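You operate a simulated robot arm through the tools that you are given. There is no shell and no other tool. Be economical: measure what you need, move in short steps, check, and stop when the job is done.

You run a simulated robot arm. Do the job below in one go: nothing can be reset, and whatever is moved stays where it is left.

## Task
Try the 25 mm ring plate on both lengths in the socket stand.
Fine: slide it down each clamped length and lift it off, blue socket first; lay it back, then free the stand lever.

Only the result counts: the job must be done as asked and must still hold three seconds after the hand-in. Knocking over, shifting, dropping, spilling or breaking anything else fails it.

## Robot
A 6-joint arm with a two-finger parallel gripper, fixed in place. Base frame: the origin is at the foot of the arm, x ahead of it, y to its left, z up; the work surface is at about z = 0. Units: mm, rad, N and s.
With the tool pointing down near the work surface it reaches from about 140 to 580 mm from the base axis. Its first joint turns from -1.152 to 1.152 rad. Payload 2.1 kg.
Tool frame: the origin (TCP) lies between the finger pads and is the grasp point; the fingertips stand 30 mm ahead of it; z points along the fingers, y is the line along which they close. The gripper opens to 94 mm. The fingers are 28 mm wide and 10 mm thick; the gripper's body (50 by 96 mm) begins 55 mm behind the TCP.
Orientation is that of the tool frame in the base frame, as [roll, pitch, yaw] about the fixed x, y, z axes, in that order (R = Rz(yaw) Ry(pitch) Rx(roll)). With the fingers straight down and closing along the base's y, the tool's x points along the base's -x, its y along +y and its z along -z.

## Interface
- The arm moves only by the tool step_arm. Its argument "series" is a list that holds one entry, the list of rows, each a list of 7 numbers: the shift along the tool's x, y, z in units of 50 mm (1.0 is 50 mm), then the turn, a rotation vector about the tool's x, y, z in units of 5 degrees (1.0 is 5 degrees), then the finger opening in cm, from 0 to 9.4. In form: [[[x, y, z, rx, ry, rz, fingers], ...]]. A call has 1 to 20 rows; each row shifts and turns the commanded pose from where the row before left it, along the tool's axes as they then stand. A call with a number of a shift or a turn outside -1 to 1 is refused whole. Each row takes 0.2 s and may step no farther than 50 mm and 0.15 rad from the row before; otherwise, or with a gripper value out of range, the whole call is refused. A pose out of reach is approached as far as the arm can. The call stops where the force on the tool passes 70 N (or 10 N more than at its start, if that is more) or the arm is blocked; 0.2 s more then pass. The fingers move at their own pace (about 72 mm/s each) and stop on an object; they squeeze with about 37 N. The grip force told is the motor's: it shows also when the fingers shut on nothing. Time passes only in rows, and 0.2 s behind the last, so rows that do not move let the fingers close. The reply holds the time, the measured pose of the TCP, the force on the tool along the base axes, the opening and the grip force, in the units named above and with some noise, and new pictures: "pictures" is both (left out), scene, wrist or none.
- Cameras (640 x 400 px; columns grow to the right, rows downward): "scene" is fixed at [45.2, -365.9, 486.3]; the picture's right is [0.86, -0.52, 0.00], its down [-0.29, -0.48, -0.83] and it looks along [0.43, 0.71, -0.56] (base axes); focal length 303 px, centre (320, 200). "wrist" rides on the gripper at [-37, 0, -58] in the tool frame; the picture's right is [0.00, -1.00, 0.00], its down [0.97, 0.00, -0.24] and it looks along [0.24, 0.00, 0.97] (tool axes); focal length 218 px, centre (320, 200).
- point_at(camera, pixels): for up to 12 pixels [column, row] of the newest picture of that camera ("zoom" is the newest enlarged one), the place [x, y, z] in the base frame of the surface seen there, good to about 2 mm. The clock stands still meanwhile.
- enlarge(camera, box): a new picture of the part [left, top, right, bottom] of that camera's present view, enlarged. The clock stands still meanwhile.
- close_job(): hands the job in; it is judged then, once.

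Work in short steps. Measure before you move; look again where a grasp or a placing could have gone wrong, and mend it. You have 80 turns and 120 pictures in all, those below and enlarged ones among them. Open the gripper and draw the arm clear of the work before you hand the job in, unless the task says otherwise; then end with one line.

The tools are called after ">>>" by a JSON object that holds its "name" and its "arguments". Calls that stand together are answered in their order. step_arm: Moves the arm, as the interface text tells. Its arguments: {"type":"object","properties":{"series":{"type":"array"},"pictures":{"type":"string","enum":["both","scene","wrist","none"]}},"required":["series"]} The other tools are called the same way: point_at (camera, pixels) gives the place of the surface under pixels of a picture; enlarge (camera, box) takes an enlarged picture of a part of a camera's view; close_job () hands the job in.

At the start:

```text
time: 0.0
position: [265.1, 202.7, 321.9]
ee_rot: [-3.141, 0.001, 3.141]
force: [-0.7, -0.3, 1.4]
opening: 94.4
grip_force: 0.0
```

scene: 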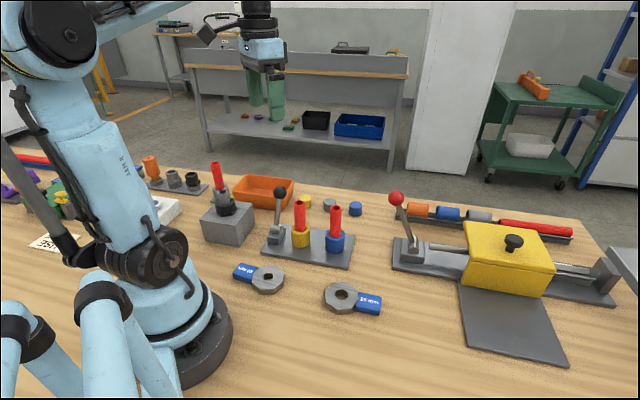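
wrist: 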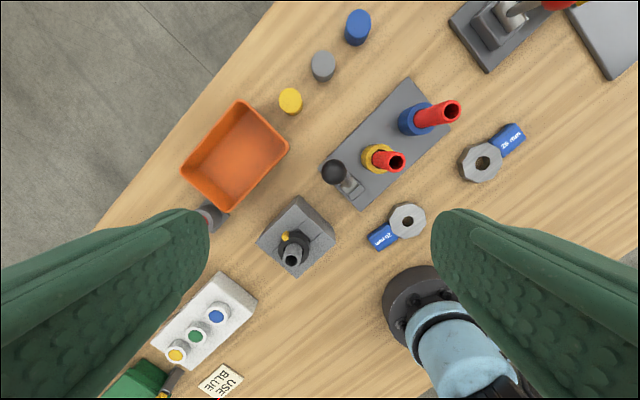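

The stand with the yellow and blue sockets is around (310,240), and the ring plates are at (262,278) and (350,298). I'll enlarge both areas to read the labels.

>>> {"name": "enlarge", "arguments": {"camera": "scene", "box": [220, 170, 400, 330]}}

>>> {"name": "enlarge", "arguments": {"camera": "wrist", "box": [310, 60, 550, 260]}}

```text
2.50 times, centred on (310, 250) of scene
```

zoom: 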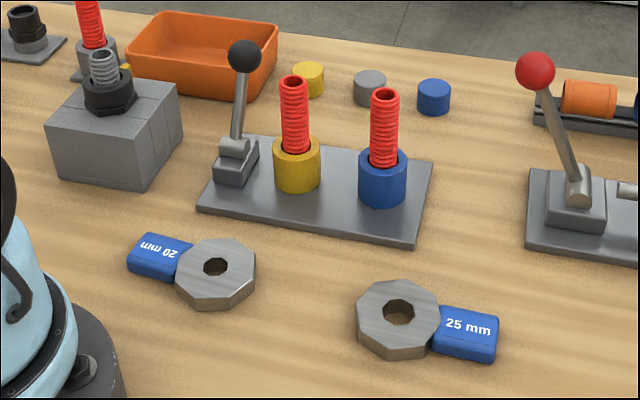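

```text
2.00 times, centred on (430, 160) of wrist
```

zoom: 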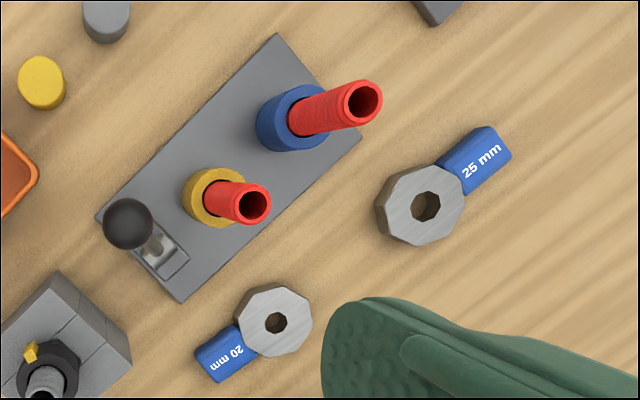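

Now I'll measure the ring plate, handle, lengths, sockets and lever in the wrist zoom and scene pictures.

>>> {"name": "point_at", "arguments": {"camera": "zoom", "pixels": [[426, 206], [400, 205], [452, 205], [426, 180], [426, 235], [455, 170], [497, 140], [510, 155], [475, 190], [480, 160], [363, 80], [380, 100]]}}

>>> {"name": "point_at", "arguments": {"camera": "scene", "pixels": [[335, 206], [341, 208], [329, 208], [300, 201], [335, 225], [300, 220], [280, 192], [278, 220], [274, 240], [327, 240], [292, 235], [330, 255]]}}

>>> {"name": "point_at", "arguments": {"camera": "zoom", "pixels": [[363, 119], [346, 101], [263, 120], [290, 92], [253, 187], [270, 205], [237, 205], [253, 223], [128, 222], [278, 35], [360, 138], [180, 300]]}}

```text
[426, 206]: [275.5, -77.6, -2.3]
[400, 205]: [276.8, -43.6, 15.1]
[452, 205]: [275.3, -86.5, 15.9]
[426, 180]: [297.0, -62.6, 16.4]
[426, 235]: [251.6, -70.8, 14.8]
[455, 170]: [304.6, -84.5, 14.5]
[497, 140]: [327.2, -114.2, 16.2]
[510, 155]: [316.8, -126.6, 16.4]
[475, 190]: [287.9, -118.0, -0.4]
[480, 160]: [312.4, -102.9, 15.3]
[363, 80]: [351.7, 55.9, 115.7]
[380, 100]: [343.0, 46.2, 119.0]
```

```text
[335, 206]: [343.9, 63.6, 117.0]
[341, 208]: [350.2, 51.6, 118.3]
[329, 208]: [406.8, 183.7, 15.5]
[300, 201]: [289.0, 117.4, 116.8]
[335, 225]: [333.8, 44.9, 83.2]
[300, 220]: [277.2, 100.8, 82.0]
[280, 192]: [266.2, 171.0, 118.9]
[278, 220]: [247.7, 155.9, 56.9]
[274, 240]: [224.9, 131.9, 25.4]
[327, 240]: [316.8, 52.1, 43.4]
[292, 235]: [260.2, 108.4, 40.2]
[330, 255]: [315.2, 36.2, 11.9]
```

```text
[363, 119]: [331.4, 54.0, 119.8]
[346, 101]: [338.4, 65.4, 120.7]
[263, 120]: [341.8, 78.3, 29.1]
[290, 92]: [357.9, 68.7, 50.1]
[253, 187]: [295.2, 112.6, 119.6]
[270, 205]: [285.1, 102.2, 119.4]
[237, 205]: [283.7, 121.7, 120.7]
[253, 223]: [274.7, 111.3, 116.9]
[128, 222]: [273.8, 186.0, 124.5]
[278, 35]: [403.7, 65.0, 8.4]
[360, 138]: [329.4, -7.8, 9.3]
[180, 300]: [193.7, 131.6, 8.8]
```

The 25 mm plate is the one with its ring at about (276,-66) and its handle at about (313,-105), thickness about 15. I'll move above the handle and turn the fingers across it, then look.

>>> {"name": "step_arm", "arguments": {"series": [[[-0.137, -0.88, 0, 0, 0, 0, 7], [-0.137, -0.88, 0, 0, 0, 0, 7], [-0.137, -0.88, 0, 0, 0, 0, 7], [-0.137, -0.88, 0, 0, 0, 0, 7], [-0.137, -0.88, 0, 0, 0, 0, 7], [-0.137, -0.88, 0, 0, 0, 0, 7], [-0.137, -0.88, 0, 0, 0, 0, 7], [0, 0, 0.28, 0, 0, 0.94, 7], [0, 0, 0.28, 0, 0, 0.94, 7], [0, 0, 0.28, 0, 0, 0.94, 7], [0, 0, 0.28, 0, 0, 0.94, 7], [0, 0, 0.28, 0, 0, 0.94, 7], [0, 0, 0.28, 0, 0, 0.94, 7], [0, 0, 0.28, 0, 0, 0.94, 7], [0, 0, 0.28, 0, 0, 0.94, 7], [0, 0, 0.28, 0, 0, 0.94, 7], [0, 0, 0.28, 0, 0, 0.94, 7]]]}}

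```text
time: 3.6
position: [312.8, -105.0, 179.5]
ee_rot: [3.139, 0.001, 2.32]
force: [-0.1, -0.6, 0.4]
opening: 70.0
grip_force: 0.0
```

scene: 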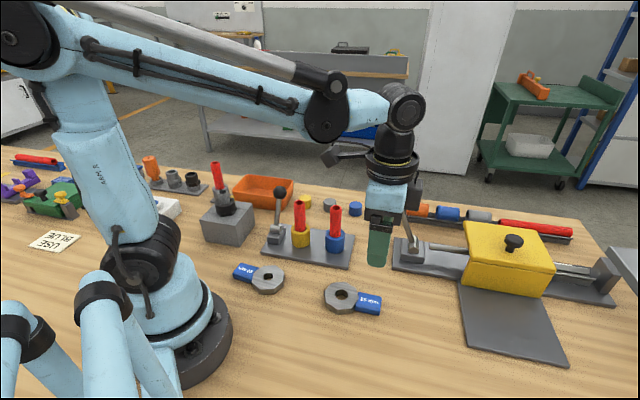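
wrist: 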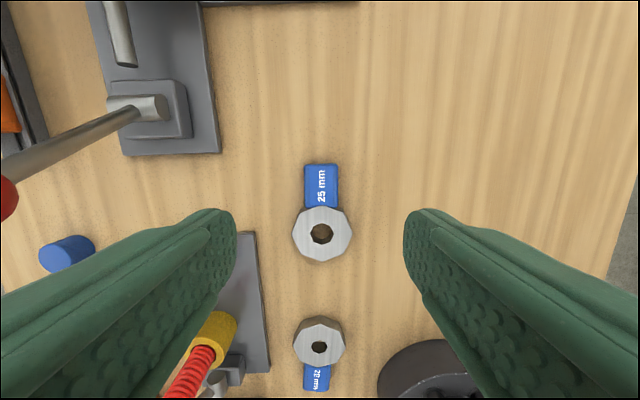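

The plate is centered around column 322, with its handle at rows 165-207. I'll enlarge it for precise measuring.

>>> {"name": "enlarge", "arguments": {"camera": "wrist", "box": [256, 150, 384, 270]}}

```text
3.33 times, centred on (320, 210) of wrist
```

zoom: 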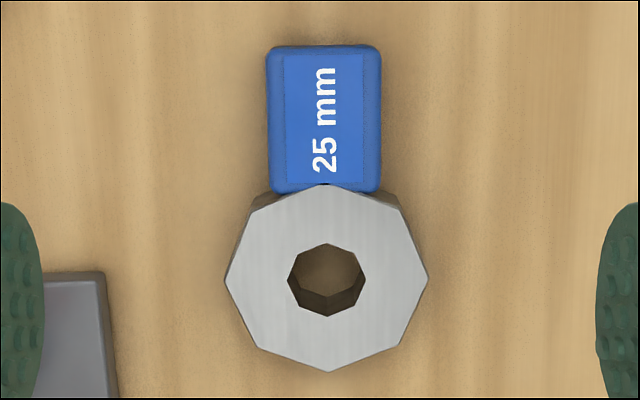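

>>> {"name": "point_at", "arguments": {"camera": "zoom", "pixels": [[228, 280], [424, 280], [327, 190], [327, 366], [284, 280], [369, 280], [327, 240], [327, 321], [280, 120], [368, 120], [325, 52], [325, 180]]}}

```text
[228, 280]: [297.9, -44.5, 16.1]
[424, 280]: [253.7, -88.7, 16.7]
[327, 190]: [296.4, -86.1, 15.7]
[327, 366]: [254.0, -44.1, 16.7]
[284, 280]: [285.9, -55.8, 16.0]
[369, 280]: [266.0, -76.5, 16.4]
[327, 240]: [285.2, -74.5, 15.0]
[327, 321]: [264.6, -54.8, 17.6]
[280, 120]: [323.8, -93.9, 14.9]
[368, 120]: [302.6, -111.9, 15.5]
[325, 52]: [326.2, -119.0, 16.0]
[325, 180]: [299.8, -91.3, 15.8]
```

The ring center is at (275.6,-65.8), top z about 16. The handle center is about (313.5,-104), under the TCP. I descend to TCP z about 34 and close.

>>> {"name": "step_arm", "arguments": {"series": [[[0, -0.02, 0.6, 0, 0, 0, 7], [0, 0, 0.6, 0, 0, 0, 6], [0, 0, 0.6, 0, 0, 0, 6], [0, 0, 0.6, 0, 0, 0, 6], [0, 0, 0.3, 0, 0, 0, 6], [0, 0, 0.2, 0, 0, 0, 6], [0, 0, 0, 0, 0, 0, 6]]], "pictures": "scene"}}

```text
time: 5.2
position: [313.0, -105.5, 36.8]
ee_rot: [-3.141, 0.003, 2.32]
force: [0.4, 0.0, 0.1]
opening: 60.0
grip_force: 0.2
```

scene: 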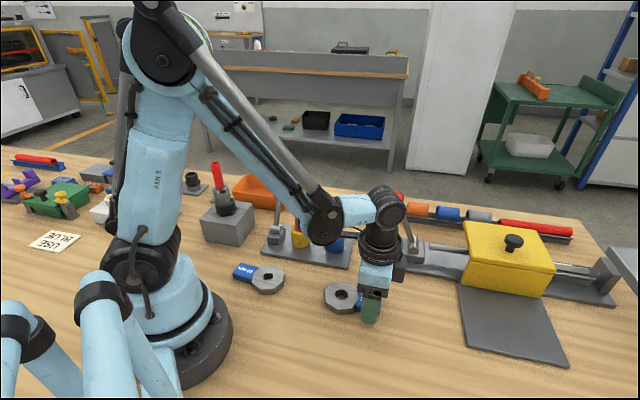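

At z 36.8 with the fingers astride the handle; I close them now.

>>> {"name": "step_arm", "arguments": {"series": [[[0, 0, 0, 0, 0, 0, 0], [0, 0, 0, 0, 0, 0, 0], [0, 0, 0, 0, 0, 0, 0], [0, 0, 0, 0, 0, 0, 0], [0, 0, -0.1, 0, 0, 0, 0], [0, 0, -0.5, 0, 0, 0, 0], [0, 0, -0.5, 0, 0, 0, 0]]]}}

```text
time: 6.8
position: [312.6, -105.5, 90.2]
ee_rot: [-3.141, 0.002, 2.322]
force: [-0.6, -0.8, 0.2]
opening: 0.0
grip_force: 32.3
```

scene: 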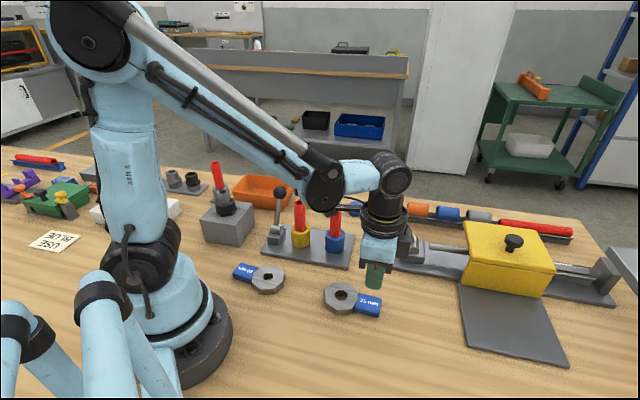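
wrist: 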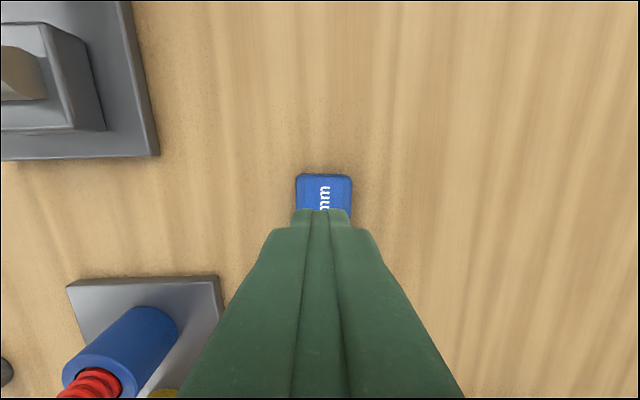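

The fingers shut to 0, so the handle slipped out. I'll check where the plate and handle lie now.

>>> {"name": "enlarge", "arguments": {"camera": "scene", "box": [310, 260, 400, 330]}}

>>> {"name": "enlarge", "arguments": {"camera": "wrist", "box": [256, 150, 384, 230]}}

>>> {"name": "point_at", "arguments": {"camera": "scene", "pixels": [[342, 285], [342, 309], [324, 296], [358, 296], [342, 296], [369, 303], [378, 311], [358, 309], [362, 295], [380, 299]]}}

```text
5.71 times, centred on (355, 295) of scene
```

zoom: 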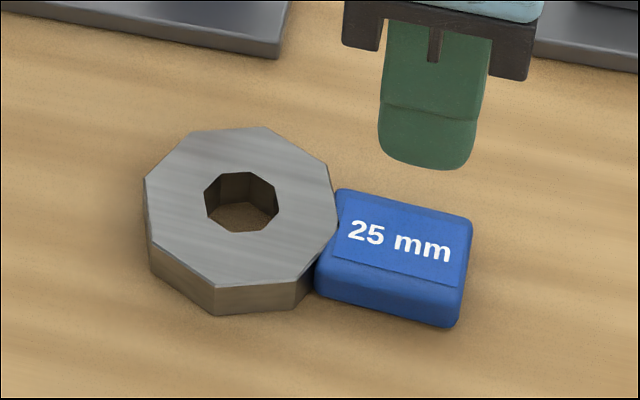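

```text
5.00 times, centred on (320, 190) of wrist
```

zoom: 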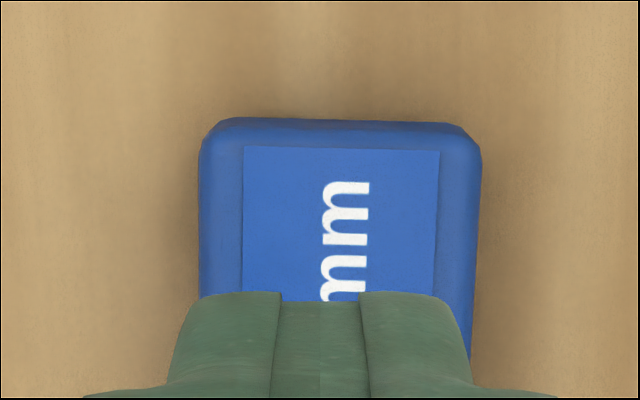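

```text
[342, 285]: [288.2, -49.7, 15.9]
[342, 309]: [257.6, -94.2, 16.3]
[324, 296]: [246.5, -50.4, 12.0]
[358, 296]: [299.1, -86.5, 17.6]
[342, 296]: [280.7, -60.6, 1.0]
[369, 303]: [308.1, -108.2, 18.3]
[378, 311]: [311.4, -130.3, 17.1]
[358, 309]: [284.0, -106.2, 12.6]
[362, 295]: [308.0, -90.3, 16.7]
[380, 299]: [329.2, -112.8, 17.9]
```

The handle's edges and the fingertips are rounded and my grip was only 8 mm deep. I reopen, shift 4 mm toward the ring and 2.5 mm along -y, and go down to TCP z about 31.5 before closing.

>>> {"name": "step_arm", "arguments": {"series": [[[0, 0, 0, 0, 0, 0, 6], [0, 0, 0, 0, 0, 0, 6], [0, 0, 0, 0, 0, 0, 6], [0.08, -0.05, 0.4, 0, 0, 0, 6], [0, 0, 0.4, 0, 0, 0, 6], [0, 0, 0.3, 0, 0, 0, 6], [0, 0, 0.11, 0, 0, 0, 6], [0, 0, 0, 0, 0, 0, 6], [0, 0, 0, 0, 0, 0, 2], [0, 0, 0, 0, 0, 0, 1], [0, 0, 0, 0, 0, 0, 1], [0, 0, 0, 0, 0, 0, 1]]], "pictures": "wrist"}}

```text
time: 9.4
position: [304.8, -103.8, 30.5]
ee_rot: [-3.141, 0.002, 2.32]
force: [0.1, 0.6, -0.6]
opening: 35.7
grip_force: 38.0
```

wrist: 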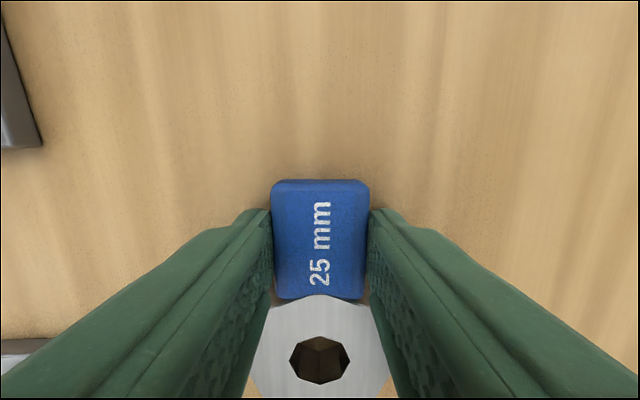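

It's gripped at 35.7 mm. I lift slowly by 10 mm and then more.

>>> {"name": "step_arm", "arguments": {"series": [[[0, 0, -0.1, 0, 0, 0, 1], [0, 0, -0.1, 0, 0, 0, 1], [0, 0, -0.2, 0, 0, 0, 1], [0, 0, -0.3, 0, 0, 0, 1], [0, 0, 0, 0, 0, 0, 1]]]}}

```text
time: 10.6
position: [306.7, -103.0, 65.3]
ee_rot: [-3.14, 0.002, 2.322]
force: [0.1, -0.9, -4.2]
opening: 35.5
grip_force: 36.3
```

scene: 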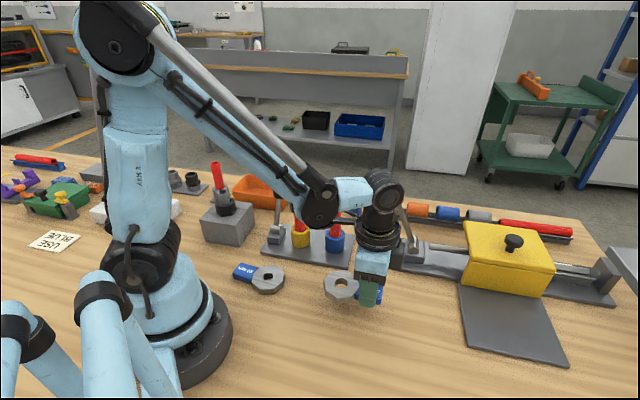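
wrist: 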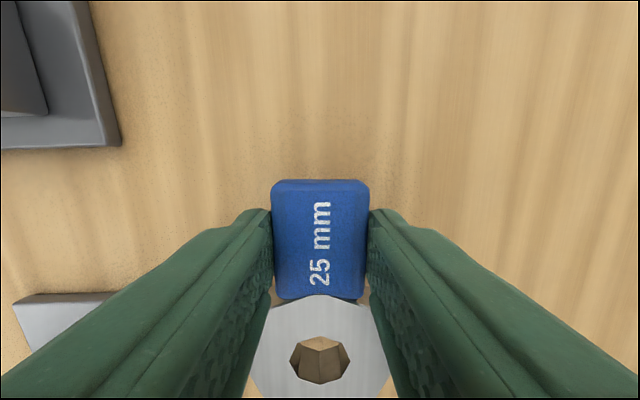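

The plate is held level. I'll measure the ring relative to the TCP.

>>> {"name": "enlarge", "arguments": {"camera": "wrist", "box": [240, 290, 400, 390]}}

>>> {"name": "point_at", "arguments": {"camera": "wrist", "pixels": [[292, 347], [304, 337], [335, 337], [347, 347], [290, 358], [350, 357], [320, 341], [260, 350], [380, 350], [320, 300], [320, 388], [320, 240]]}}

>>> {"name": "enlarge", "arguments": {"camera": "scene", "box": [220, 180, 420, 310]}}

```text
4.00 times, centred on (320, 340) of wrist
```

zoom: 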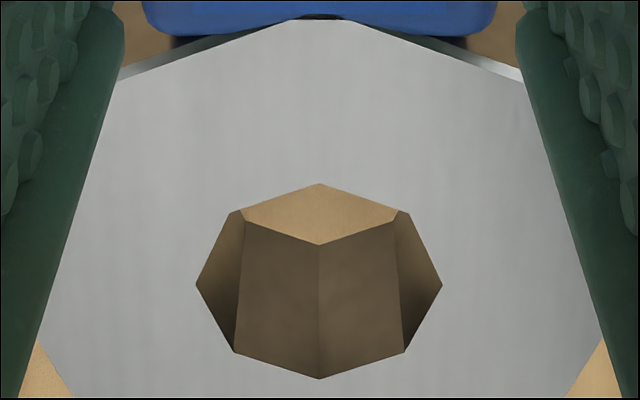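

```text
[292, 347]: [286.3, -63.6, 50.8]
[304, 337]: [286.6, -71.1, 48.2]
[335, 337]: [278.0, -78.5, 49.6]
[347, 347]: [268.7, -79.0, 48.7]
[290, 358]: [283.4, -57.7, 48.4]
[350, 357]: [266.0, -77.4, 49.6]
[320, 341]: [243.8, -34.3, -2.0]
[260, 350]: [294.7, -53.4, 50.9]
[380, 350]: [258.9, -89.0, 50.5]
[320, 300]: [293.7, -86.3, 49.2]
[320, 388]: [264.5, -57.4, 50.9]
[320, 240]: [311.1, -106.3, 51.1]
```

```text
3.08 times, centred on (320, 245) of scene
```

zoom: 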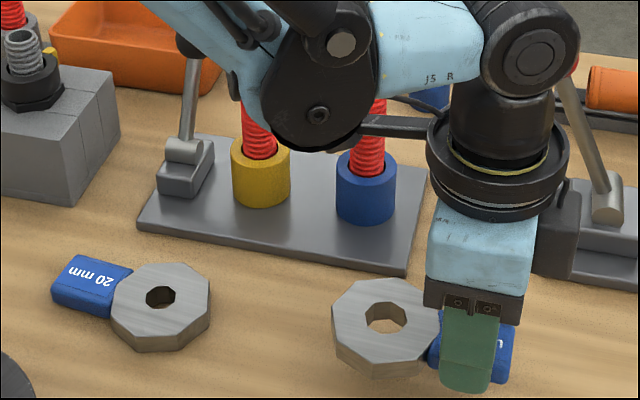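

The hole center sits 52 mm from the TCP along tool +x, and its vertex diameter is about 26 mm. Before choosing the approach I measure the red ball lever and nearby obstacles.

>>> {"name": "point_at", "arguments": {"camera": "scene", "pixels": [[402, 209], [407, 230], [414, 247], [411, 215], [424, 211], [392, 262], [400, 241], [352, 209], [330, 205]]}}

>>> {"name": "step_arm", "arguments": {"series": [[[0, 0, -0.6, 0, 0, 0, 1], [0, 0, -0.6, 0, 0, 0, 1], [0, 0, -0.6, 0, 0, 0, 1], [0, 0, -0.7, 0, 0, 0, 1], [0, 0, 0, 0, 0, 0, 1]]]}}

```text
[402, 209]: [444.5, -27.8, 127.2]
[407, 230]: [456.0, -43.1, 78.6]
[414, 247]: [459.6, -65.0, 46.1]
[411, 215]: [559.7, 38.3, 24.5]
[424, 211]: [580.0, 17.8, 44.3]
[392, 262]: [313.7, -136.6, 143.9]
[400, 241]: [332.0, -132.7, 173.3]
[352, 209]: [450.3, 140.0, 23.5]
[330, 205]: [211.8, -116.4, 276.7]
```

```text
time: 11.8
position: [306.7, -103.0, 191.3]
ee_rot: [-3.141, 0.003, 2.322]
force: [0.2, 0.2, -4.1]
opening: 35.6
grip_force: 37.1
```

scene: 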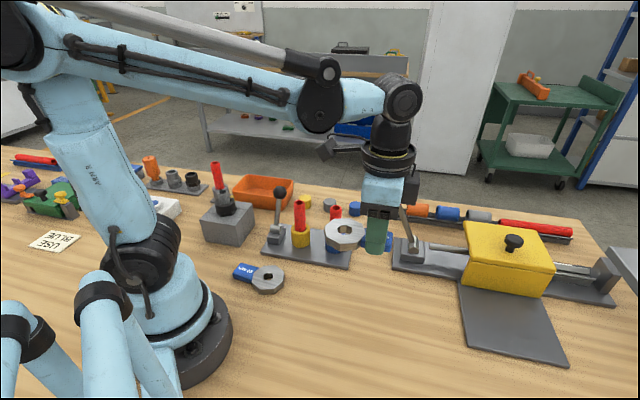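
wrist: 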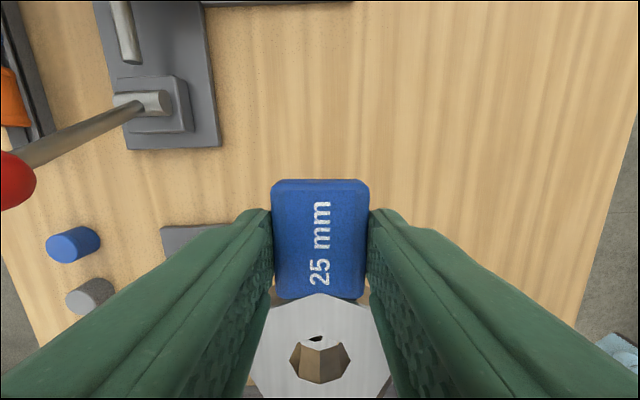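

The red ball lever stands at about (440,-20), so I'll aim the handle at about 30° (away from the arm) over the blue length. Rotating at height, then translating.

>>> {"name": "step_arm", "arguments": {"series": [[[0, 0, 0, 0, 0, -0.9625, 1], [0, 0, 0, 0, 0, -0.9625, 1], [0, 0, 0, 0, 0, -0.9625, 1], [0, 0, 0, 0, 0, -0.9625, 1], [0, 0, 0, 0, 0, -0.9625, 1], [0, 0, 0, 0, 0, -0.9625, 1], [0, 0, 0, 0, 0, -0.9625, 1], [0, 0, 0, 0, 0, -0.9625, 1], [0, 0, 0, 0, 0, -0.9625, 1], [0, 0, 0, 0, 0, -0.9625, 1], [0, 0, 0, 0, 0, -0.9625, 1], [0, 0, 0, 0, 0, -0.9625, 1], [0, 0, 0, 0, 0, -0.9625, 1], [0, 0, 0, 0, 0, -0.9625, 1], [0, 0, 0, 0, 0, -0.9625, 1], [0, 0, 0, 0, 0, -0.9625, 1]]], "pictures": "none"}}

>>> {"name": "step_arm", "arguments": {"series": [[[-0.323, 0.2445, 0, 0, 0, 0, 1], [-0.323, 0.2445, 0, 0, 0, 0, 1], [-0.323, 0.2445, 0, 0, 0, 0, 1], [-0.323, 0.2445, 0, 0, 0, 0, 1], [-0.323, 0.2445, 0, 0, 0, 0, 1], [-0.323, 0.2445, 0, 0, 0, 0, 1], [-0.323, 0.2445, 0, 0, 0, 0, 1], [-0.323, 0.2445, 0, 0, 0, 0, 1], [-0.323, 0.2445, 0, 0, 0, 0, 1], [-0.323, 0.2445, 0, 0, 0, 0, 1], [0, 0, 0, 0, 0, 0, 1]]]}}

```text
time: 15.2
position: [308.4, -103.3, 191.9]
ee_rot: [3.141, 0.003, -2.619]
force: [0.9, -0.1, -3.9]
opening: 35.6
grip_force: 37.0
```

```text
time: 17.6
position: [386.0, 82.0, 188.9]
ee_rot: [-3.141, 0.002, -2.621]
force: [-0.4, -0.1, -3.3]
opening: 35.4
grip_force: 36.6
```

scene: 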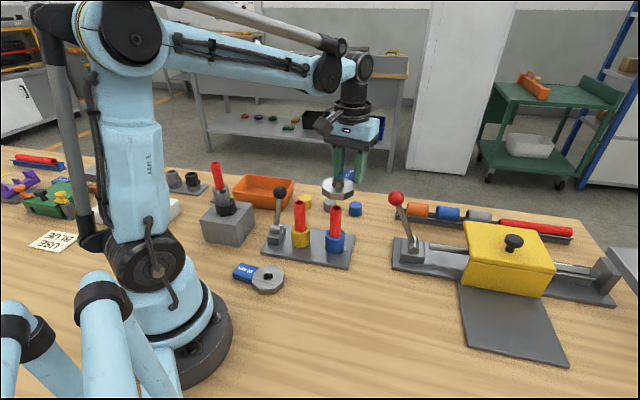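
wrist: 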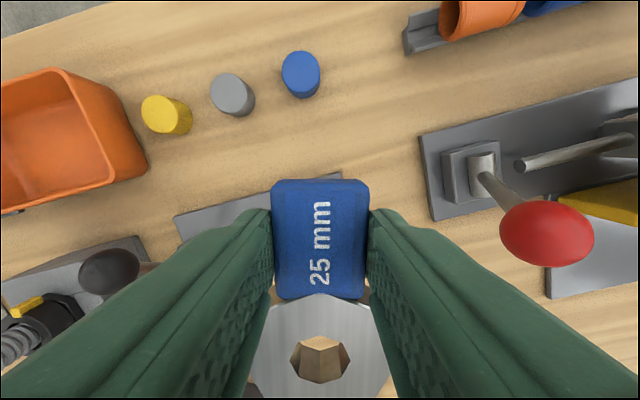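

Ring is now hovering over the blue length. I'll enlarge both views to align.

>>> {"name": "enlarge", "arguments": {"camera": "scene", "box": [290, 165, 380, 255]}}

>>> {"name": "enlarge", "arguments": {"camera": "wrist", "box": [240, 290, 400, 390]}}

>>> {"name": "point_at", "arguments": {"camera": "scene", "pixels": [[330, 208], [335, 205], [341, 207], [335, 213], [332, 225], [338, 225], [295, 203], [300, 201], [305, 204], [300, 220], [338, 184], [330, 188]]}}

```text
4.44 times, centred on (335, 210) of scene
```

zoom: 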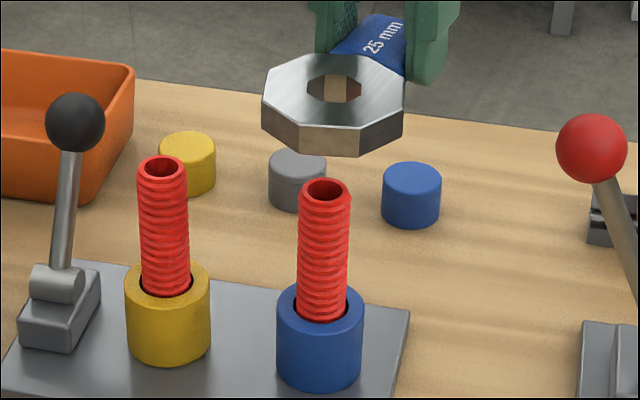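

```text
4.00 times, centred on (320, 340) of wrist
```

zoom: 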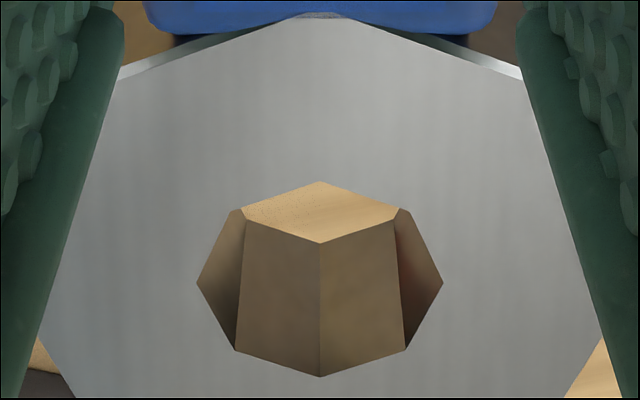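

```text
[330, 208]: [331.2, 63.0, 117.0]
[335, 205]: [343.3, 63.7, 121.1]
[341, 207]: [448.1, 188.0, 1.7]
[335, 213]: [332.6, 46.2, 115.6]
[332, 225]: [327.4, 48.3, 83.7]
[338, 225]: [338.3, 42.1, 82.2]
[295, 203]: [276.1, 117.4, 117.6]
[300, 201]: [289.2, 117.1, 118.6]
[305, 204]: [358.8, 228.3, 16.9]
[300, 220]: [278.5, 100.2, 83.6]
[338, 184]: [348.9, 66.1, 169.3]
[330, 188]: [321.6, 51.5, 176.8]
```

In the scene, the hole is about 2.5 mm to the picture's right of the tube. I correct that and lower until the ring bottom is about 5 mm above the tube top.

>>> {"name": "step_arm", "arguments": {"series": [[[0.024, 0.046, 0.3, 0, 0, 0, 1], [0, 0, 0.2, 0, 0, 0, 1], [0, 0, 0.2, 0, 0, 0, 1], [0, 0, 0, 0, 0, 0, 1]]], "pictures": "none"}}

>>> {"name": "enlarge", "arguments": {"camera": "scene", "box": [300, 180, 370, 225]}}

>>> {"name": "enlarge", "arguments": {"camera": "wrist", "box": [240, 290, 400, 390]}}

```text
time: 18.6
position: [385.2, 83.5, 153.8]
ee_rot: [-3.139, 0.004, -2.62]
force: [0.3, 0.1, -3.5]
opening: 35.6
grip_force: 36.8
```

```text
8.89 times, centred on (335, 202) of scene
```

zoom: 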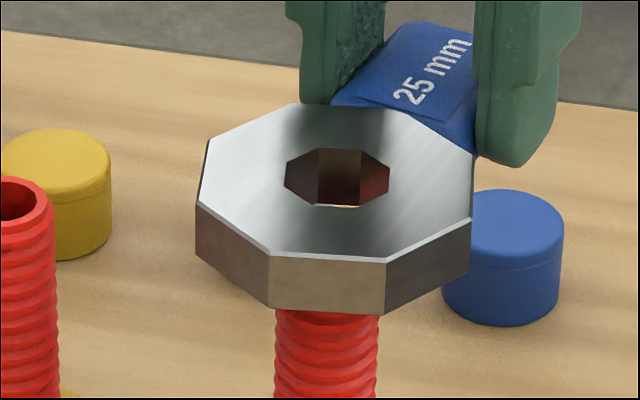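

```text
4.00 times, centred on (320, 340) of wrist
```

zoom: 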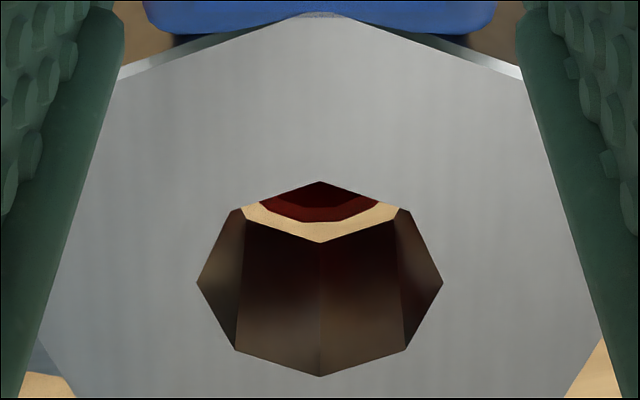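

The ring is nearly over the tube; the tube looks about as wide as the hole, so I'll zoom in tightly to compare them.

>>> {"name": "enlarge", "arguments": {"camera": "scene", "box": [320, 190, 352, 230]}}

>>> {"name": "enlarge", "arguments": {"camera": "wrist", "box": [285, 325, 355, 365]}}

```text
10.00 times, centred on (336, 210) of scene
```

zoom: 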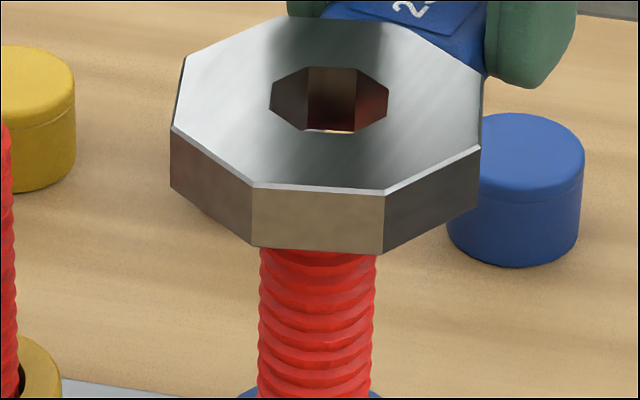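

```text
9.14 times, centred on (320, 345) of wrist
```

zoom: 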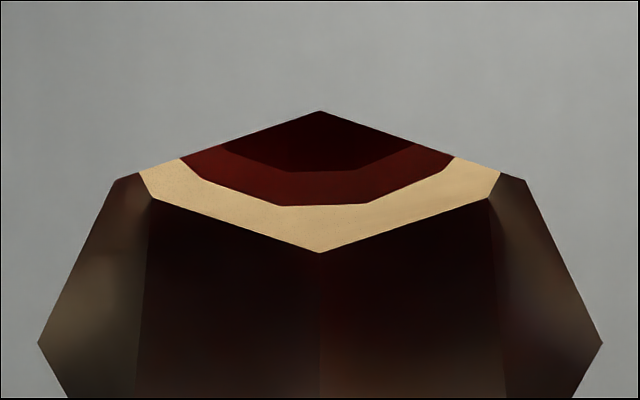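

Clearance looks small but workable; the wrist view shows the rim centered in tool y. I make a 0.5 mm correction and lower gently in 2 mm steps, watching the force.

>>> {"name": "step_arm", "arguments": {"series": [[[0.01, 0.012, 0, 0, 0, 0, 1], [0, 0, 0.04, 0, 0, 0, 1], [0, 0, 0.04, 0, 0, 0, 1], [0, 0, 0.04, 0, 0, 0, 1], [0, 0, 0.04, 0, 0, 0, 1]]], "pictures": "none"}}

>>> {"name": "enlarge", "arguments": {"camera": "scene", "box": [320, 190, 352, 230]}}

>>> {"name": "enlarge", "arguments": {"camera": "wrist", "box": [270, 305, 370, 395]}}

```text
time: 19.8
position: [384.1, 83.5, 146.7]
ee_rot: [-3.14, -0.001, -2.619]
force: [0.5, -1.9, 15.6]
opening: 35.9
grip_force: 36.8
```

```text
10.00 times, centred on (336, 210) of scene
```

zoom: 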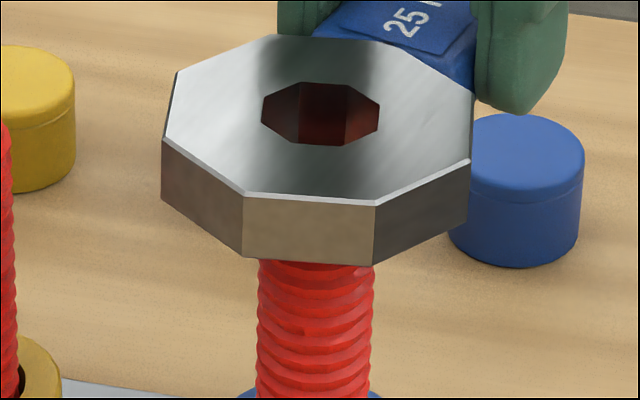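

```text
4.44 times, centred on (320, 350) of wrist
```

zoom: 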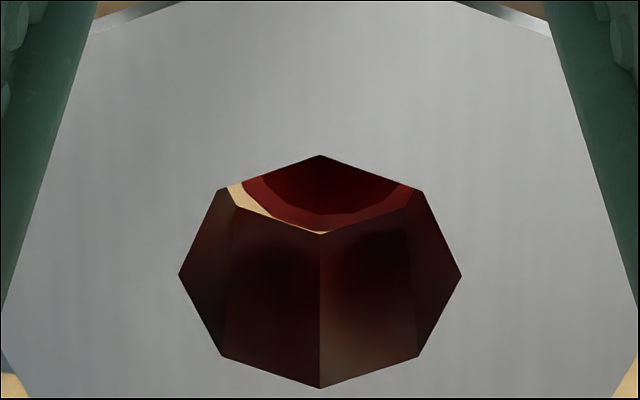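

There is contact at about 19 N, the tube sits toward the picture's right in the hole, and the plate may have pitched in the grip. I back up 8 mm and inspect.

>>> {"name": "step_arm", "arguments": {"series": [[[0, 0, -0.08, 0, 0, 0, 1], [0, 0, -0.08, 0, 0, 0, 1], [0, 0, 0, 0, 0, 0, 1], [0, 0, 0, 0, 0, 0, 1]]], "pictures": "none"}}

>>> {"name": "enlarge", "arguments": {"camera": "scene", "box": [320, 185, 352, 225]}}

>>> {"name": "enlarge", "arguments": {"camera": "wrist", "box": [240, 290, 400, 390]}}

```text
time: 20.8
position: [383.9, 84.4, 156.0]
ee_rot: [3.141, 0.002, -2.621]
force: [-0.5, -0.1, -3.8]
opening: 35.2
grip_force: 37.3
```

```text
10.00 times, centred on (336, 205) of scene
```

zoom: 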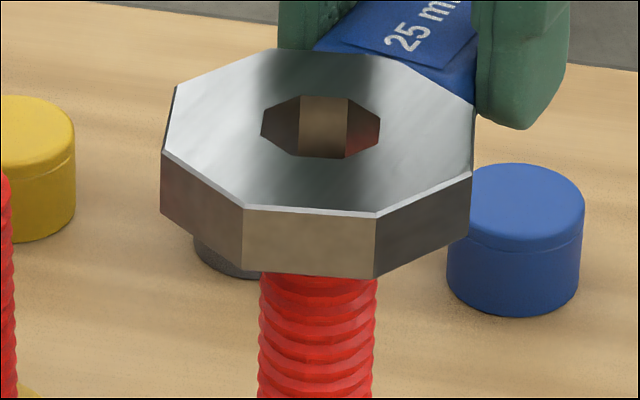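

```text
4.00 times, centred on (320, 340) of wrist
```

zoom: 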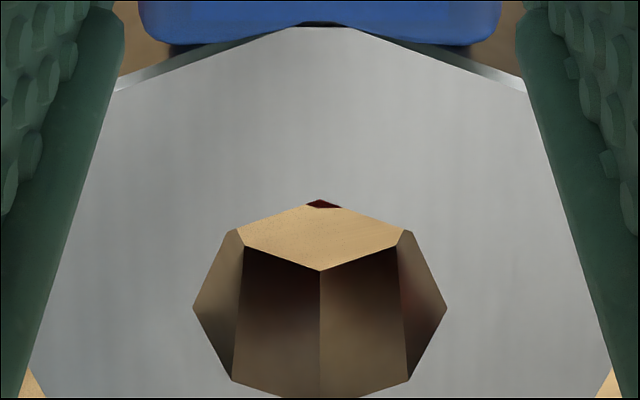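

The plate pitched about 3° up in the grip. I tilt the tool about -3.1° on its y to level it, shift +2.7 mm x and -1.2 mm y, and look again.

>>> {"name": "step_arm", "arguments": {"series": [[[0, 0, 0, 0, -0.62, 0, 1], [0.054, -0.024, 0, 0, 0, 0, 1], [0, 0, 0, 0, 0, 0, 1]]], "pictures": "none"}}

>>> {"name": "enlarge", "arguments": {"camera": "scene", "box": [320, 190, 352, 230]}}

>>> {"name": "enlarge", "arguments": {"camera": "wrist", "box": [270, 305, 370, 395]}}

```text
time: 21.6
position: [382.2, 83.1, 155.6]
ee_rot: [3.14, 0.056, -2.619]
force: [0.1, -0.4, -3.7]
opening: 35.3
grip_force: 37.4
```

```text
10.00 times, centred on (336, 210) of scene
```

zoom: 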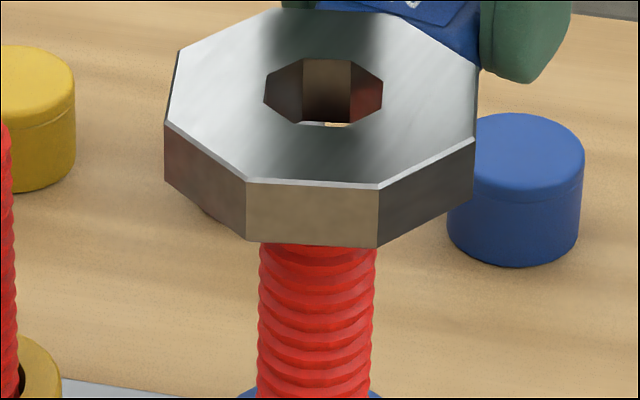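

```text
4.44 times, centred on (320, 350) of wrist
```

zoom: 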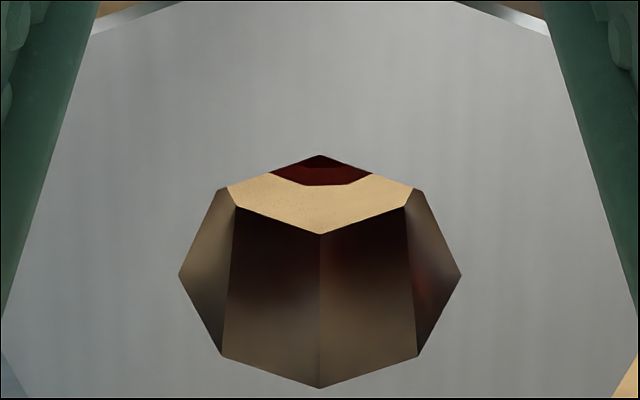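

All cues now agree within about 0.5 mm: the rim is symmetric in the wrist view and the scene columns match. I lower along the world vertical in small steps.

>>> {"name": "step_arm", "arguments": {"series": [[[0.008, 0, 0.04, 0, 0, 0, 1], [0.002, 0, 0.04, 0, 0, 0, 1], [0.002, 0, 0.04, 0, 0, 0, 1], [0.002, 0, 0.04, 0, 0, 0, 1], [0.002, 0, 0.03, 0, 0, 0, 1]]], "pictures": "none"}}

>>> {"name": "enlarge", "arguments": {"camera": "wrist", "box": [270, 305, 370, 395]}}

```text
time: 22.8
position: [382.4, 81.3, 147.5]
ee_rot: [-3.141, 0.055, -2.62]
force: [0.6, -0.5, -4.4]
opening: 35.6
grip_force: 37.3
```

```text
4.44 times, centred on (320, 350) of wrist
```

zoom: 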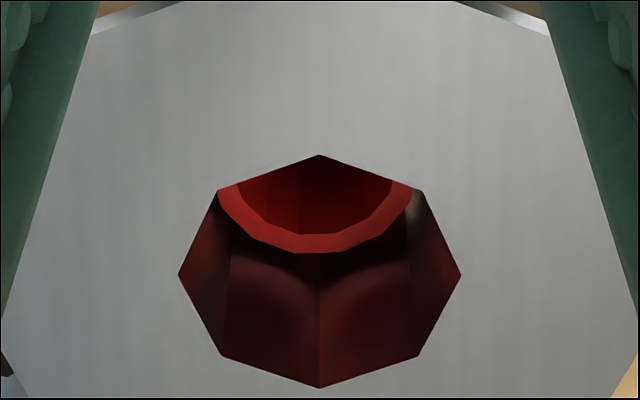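

The tube end is now inside the ring with no contact force (rim at rows 185-253). I nudge +0.4 mm in y and carry on downward.

>>> {"name": "step_arm", "arguments": {"series": [[[0.002, 0.008, 0.04, 0, 0, 0, 1], [0.003, 0, 0.06, 0, 0, 0, 1], [0.004, 0, 0.07, 0, 0, 0, 1], [0.004, 0, 0.07, 0, 0, 0, 1], [0.004, 0, 0.07, 0, 0, 0, 1]]], "pictures": "none"}}

>>> {"name": "enlarge", "arguments": {"camera": "wrist", "box": [270, 305, 370, 395]}}

>>> {"name": "enlarge", "arguments": {"camera": "scene", "box": [290, 190, 380, 260]}}

```text
time: 24.0
position: [381.3, 81.0, 130.2]
ee_rot: [3.141, 0.055, -2.619]
force: [-0.5, 1.6, -3.6]
opening: 35.6
grip_force: 37.6
```

```text
4.44 times, centred on (320, 350) of wrist
```

zoom: 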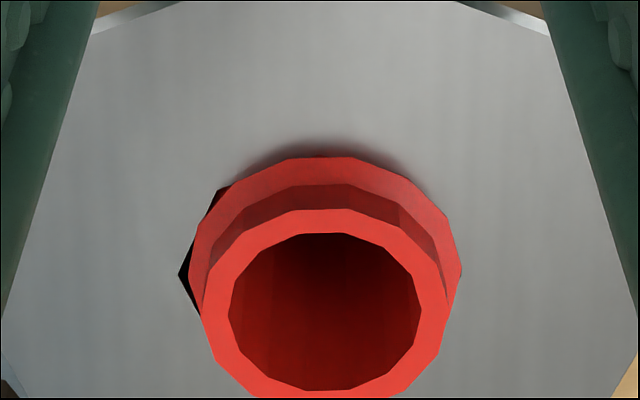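

```text
5.71 times, centred on (335, 225) of scene
```

zoom: 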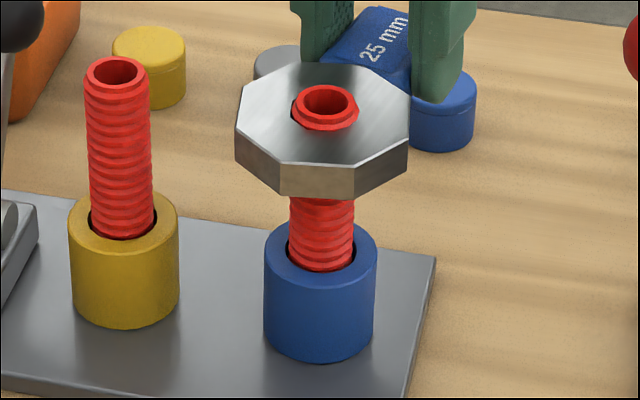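

The tube pokes through the ring and the force is normal. I nudge back -0.3 mm y and go down another 34 mm.

>>> {"name": "step_arm", "arguments": {"series": [[[0.004, -0.007, 0.07, 0, 0, 0, 1], [0.005, 0, 0.1, 0, 0, 0, 1], [0.005, 0, 0.1, 0, 0, 0, 1], [0.005, 0, 0.1, 0, 0, 0, 1], [0.005, 0, 0.1, 0, 0, 0, 1], [0.005, 0, 0.1, 0, 0, 0, 1], [0.005, 0, 0.1, 0, 0, 0, 1]]], "pictures": "none"}}

>>> {"name": "enlarge", "arguments": {"camera": "wrist", "box": [240, 290, 400, 390]}}

>>> {"name": "enlarge", "arguments": {"camera": "scene", "box": [290, 190, 380, 260]}}

```text
time: 25.6
position: [382.7, 81.9, 96.2]
ee_rot: [3.141, 0.057, -2.62]
force: [1.5, -0.6, -4.1]
opening: 35.5
grip_force: 36.6
```

```text
4.00 times, centred on (320, 340) of wrist
```

zoom: 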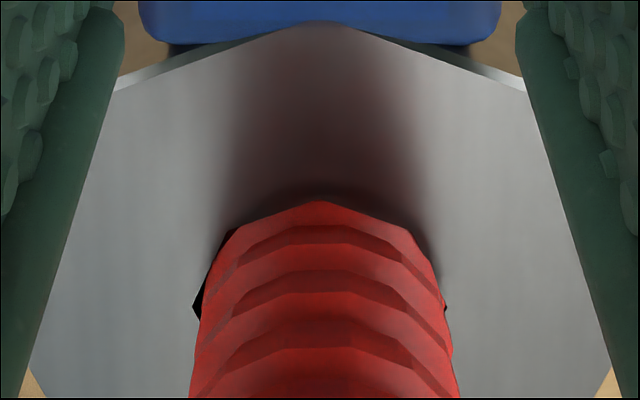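

```text
5.71 times, centred on (335, 225) of scene
```

zoom: 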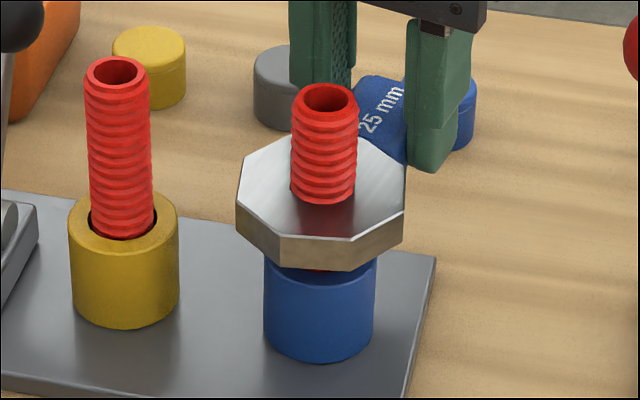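

The gap between ring bottom and socket top is about 13 mm. I go down another 11 mm carefully.

>>> {"name": "step_arm", "arguments": {"series": [[[0.004, 0, 0.08, 0, 0, 0, 1], [0.004, 0, 0.06, 0, 0, 0, 1], [0.002, 0, 0.04, 0, 0, 0, 1], [0.002, 0, 0.04, 0, 0, 0, 1]]], "pictures": "none"}}

>>> {"name": "enlarge", "arguments": {"camera": "scene", "box": [310, 210, 360, 260]}}

```text
time: 26.6
position: [383.0, 82.4, 86.1]
ee_rot: [3.141, 0.055, -2.62]
force: [-0.8, -0.6, -3.4]
opening: 35.7
grip_force: 36.7
```

```text
8.00 times, centred on (335, 235) of scene
```

zoom: 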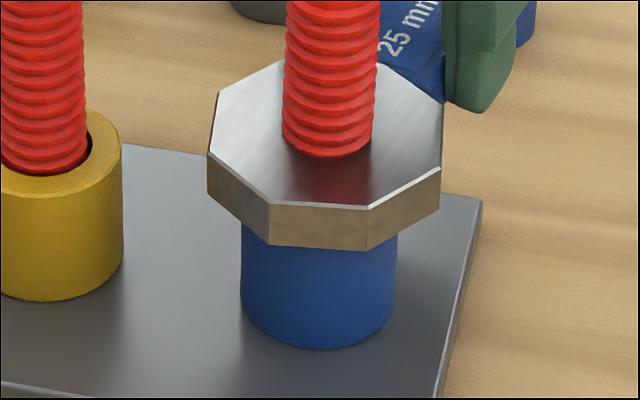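

Almost seated; I go another 3 mm in 1 mm steps to touch the socket lightly.

>>> {"name": "step_arm", "arguments": {"series": [[[0.001, 0, 0.02, 0, 0, 0, 1], [0.001, 0, 0.02, 0, 0, 0, 1], [0.001, 0, 0.02, 0, 0, 0, 1]]], "pictures": "none"}}

>>> {"name": "enlarge", "arguments": {"camera": "scene", "box": [310, 210, 360, 260]}}

```text
time: 27.4
position: [382.6, 80.3, 83.0]
ee_rot: [3.14, 0.055, -2.621]
force: [0.5, 0.6, -3.3]
opening: 35.8
grip_force: 37.2
```

```text
8.00 times, centred on (335, 235) of scene
```

zoom: 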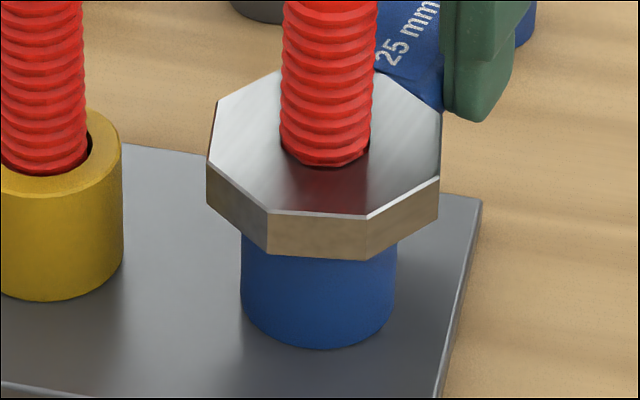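

Still free at ring bottom about 52; two more sub-millimetre steps.

>>> {"name": "step_arm", "arguments": {"series": [[[0.001, 0, 0.02, 0, 0, 0, 1], [0.001, 0, 0.016, 0, 0, 0, 1], [0, 0, 0, 0, 0, 0, 1]]], "pictures": "none"}}

```text
time: 28.2
position: [382.7, 81.2, 81.1]
ee_rot: [-3.14, 0.056, -2.619]
force: [-0.2, -0.1, -3.5]
opening: 35.7
grip_force: 36.5
```

No contact yet. I'll measure the socket top height from the yellow one and the remaining gap.

>>> {"name": "enlarge", "arguments": {"camera": "scene", "box": [280, 200, 360, 260]}}

>>> {"name": "point_at", "arguments": {"camera": "zoom", "pixels": [[160, 240], [155, 225], [165, 250], [160, 300], [355, 300], [355, 265], [350, 240], [340, 290]]}}

```text
6.67 times, centred on (320, 230) of scene
```

zoom: 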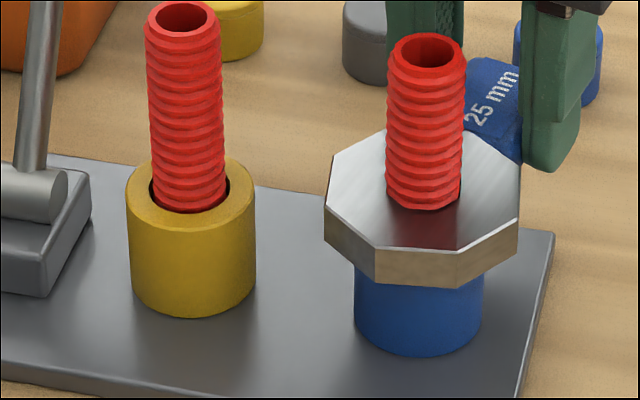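

```text
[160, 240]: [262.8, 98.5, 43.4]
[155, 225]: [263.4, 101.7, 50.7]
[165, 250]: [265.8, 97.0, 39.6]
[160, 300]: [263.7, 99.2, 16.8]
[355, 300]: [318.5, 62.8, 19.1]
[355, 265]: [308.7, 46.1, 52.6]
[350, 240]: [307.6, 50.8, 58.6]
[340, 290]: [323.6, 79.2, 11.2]
```

Socket top is about 50, so the ring is within a millimetre or so. I go a last 2 mm, watching the force.

>>> {"name": "step_arm", "arguments": {"series": [[[0.001, 0, 0.02, 0, 0, 0, 1], [0.001, 0, 0.02, 0, 0, 0, 1], [0, 0, 0, 0, 0, 0, 1]]], "pictures": "none"}}

```text
time: 29.0
position: [381.6, 79.7, 79.5]
ee_rot: [-3.14, 0.056, -2.619]
force: [2.6, -3.9, 19.3]
opening: 35.8
grip_force: 36.9
```

Contact: the ring is seated on the blue socket. I lift straight up in stages, first 40 mm.

>>> {"name": "step_arm", "arguments": {"series": [[[-0.002, 0, -0.04, 0, 0, 0, 1], [-0.005, 0, -0.1, 0, 0, 0, 1], [-0.008, 0, -0.16, 0, 0, 0, 1], [-0.008, 0, -0.16, 0, 0, 0, 1], [-0.008, 0, -0.16, 0, 0, 0, 1], [-0.008, 0, -0.16, 0, 0, 0, 1]]], "pictures": "none"}}

>>> {"name": "enlarge", "arguments": {"camera": "wrist", "box": [240, 290, 400, 390]}}

```text
time: 30.4
position: [382.8, 80.5, 119.8]
ee_rot: [-3.141, 0.056, -2.619]
force: [0.3, -0.4, -3.0]
opening: 36.0
grip_force: 37.5
```

```text
4.00 times, centred on (320, 340) of wrist
```

zoom: 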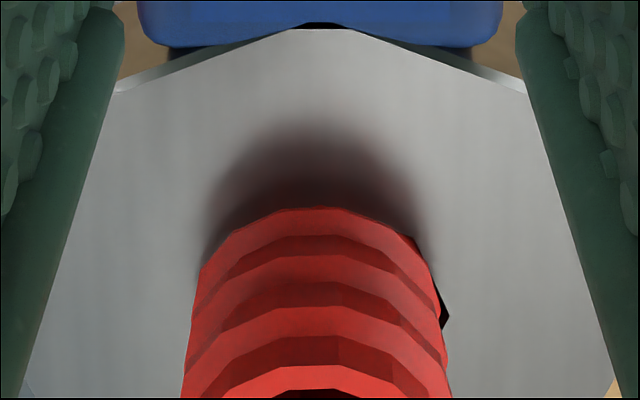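

Lifting freely. I continue up 52 mm with a small +y nudge until the ring clears the tube.

>>> {"name": "step_arm", "arguments": {"series": [[[-0.008, 0.008, -0.16, 0, 0, 0, 1], [-0.008, 0, -0.16, 0, 0, 0, 1], [-0.008, 0, -0.16, 0, 0, 0, 1], [-0.008, 0, -0.16, 0, 0, 0, 1], [-0.01, 0, -0.2, 0, 0, 0, 1], [-0.01, 0, -0.2, 0, 0, 0, 1], [0, 0, 0, 0, 0, 0, 1]]], "pictures": "scene"}}

>>> {"name": "enlarge", "arguments": {"camera": "wrist", "box": [270, 305, 370, 395]}}

>>> {"name": "enlarge", "arguments": {"camera": "scene", "box": [280, 165, 360, 225]}}

```text
time: 32.0
position: [383.4, 81.0, 168.9]
ee_rot: [3.14, 0.058, -2.62]
force: [0.3, 0.4, -4.2]
opening: 35.6
grip_force: 36.7
```

scene: 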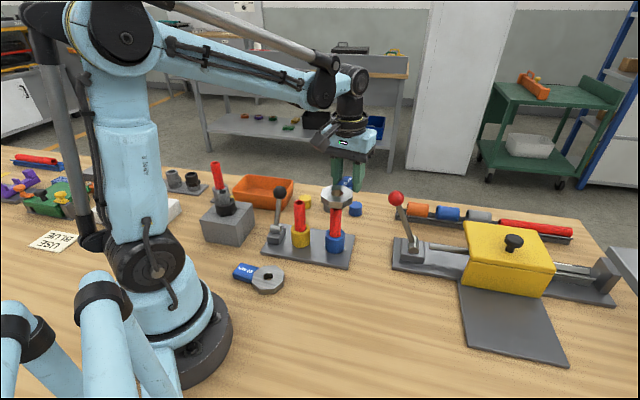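

```text
4.44 times, centred on (320, 350) of wrist
```

zoom: 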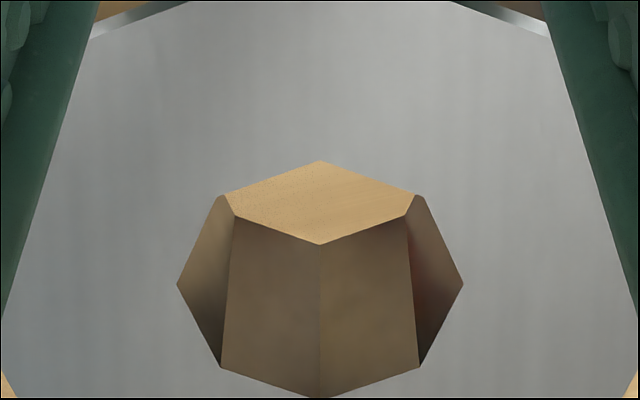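

```text
6.67 times, centred on (320, 195) of scene
```

zoom: 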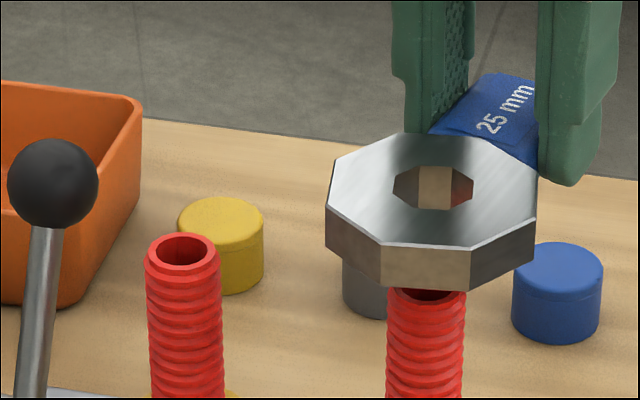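

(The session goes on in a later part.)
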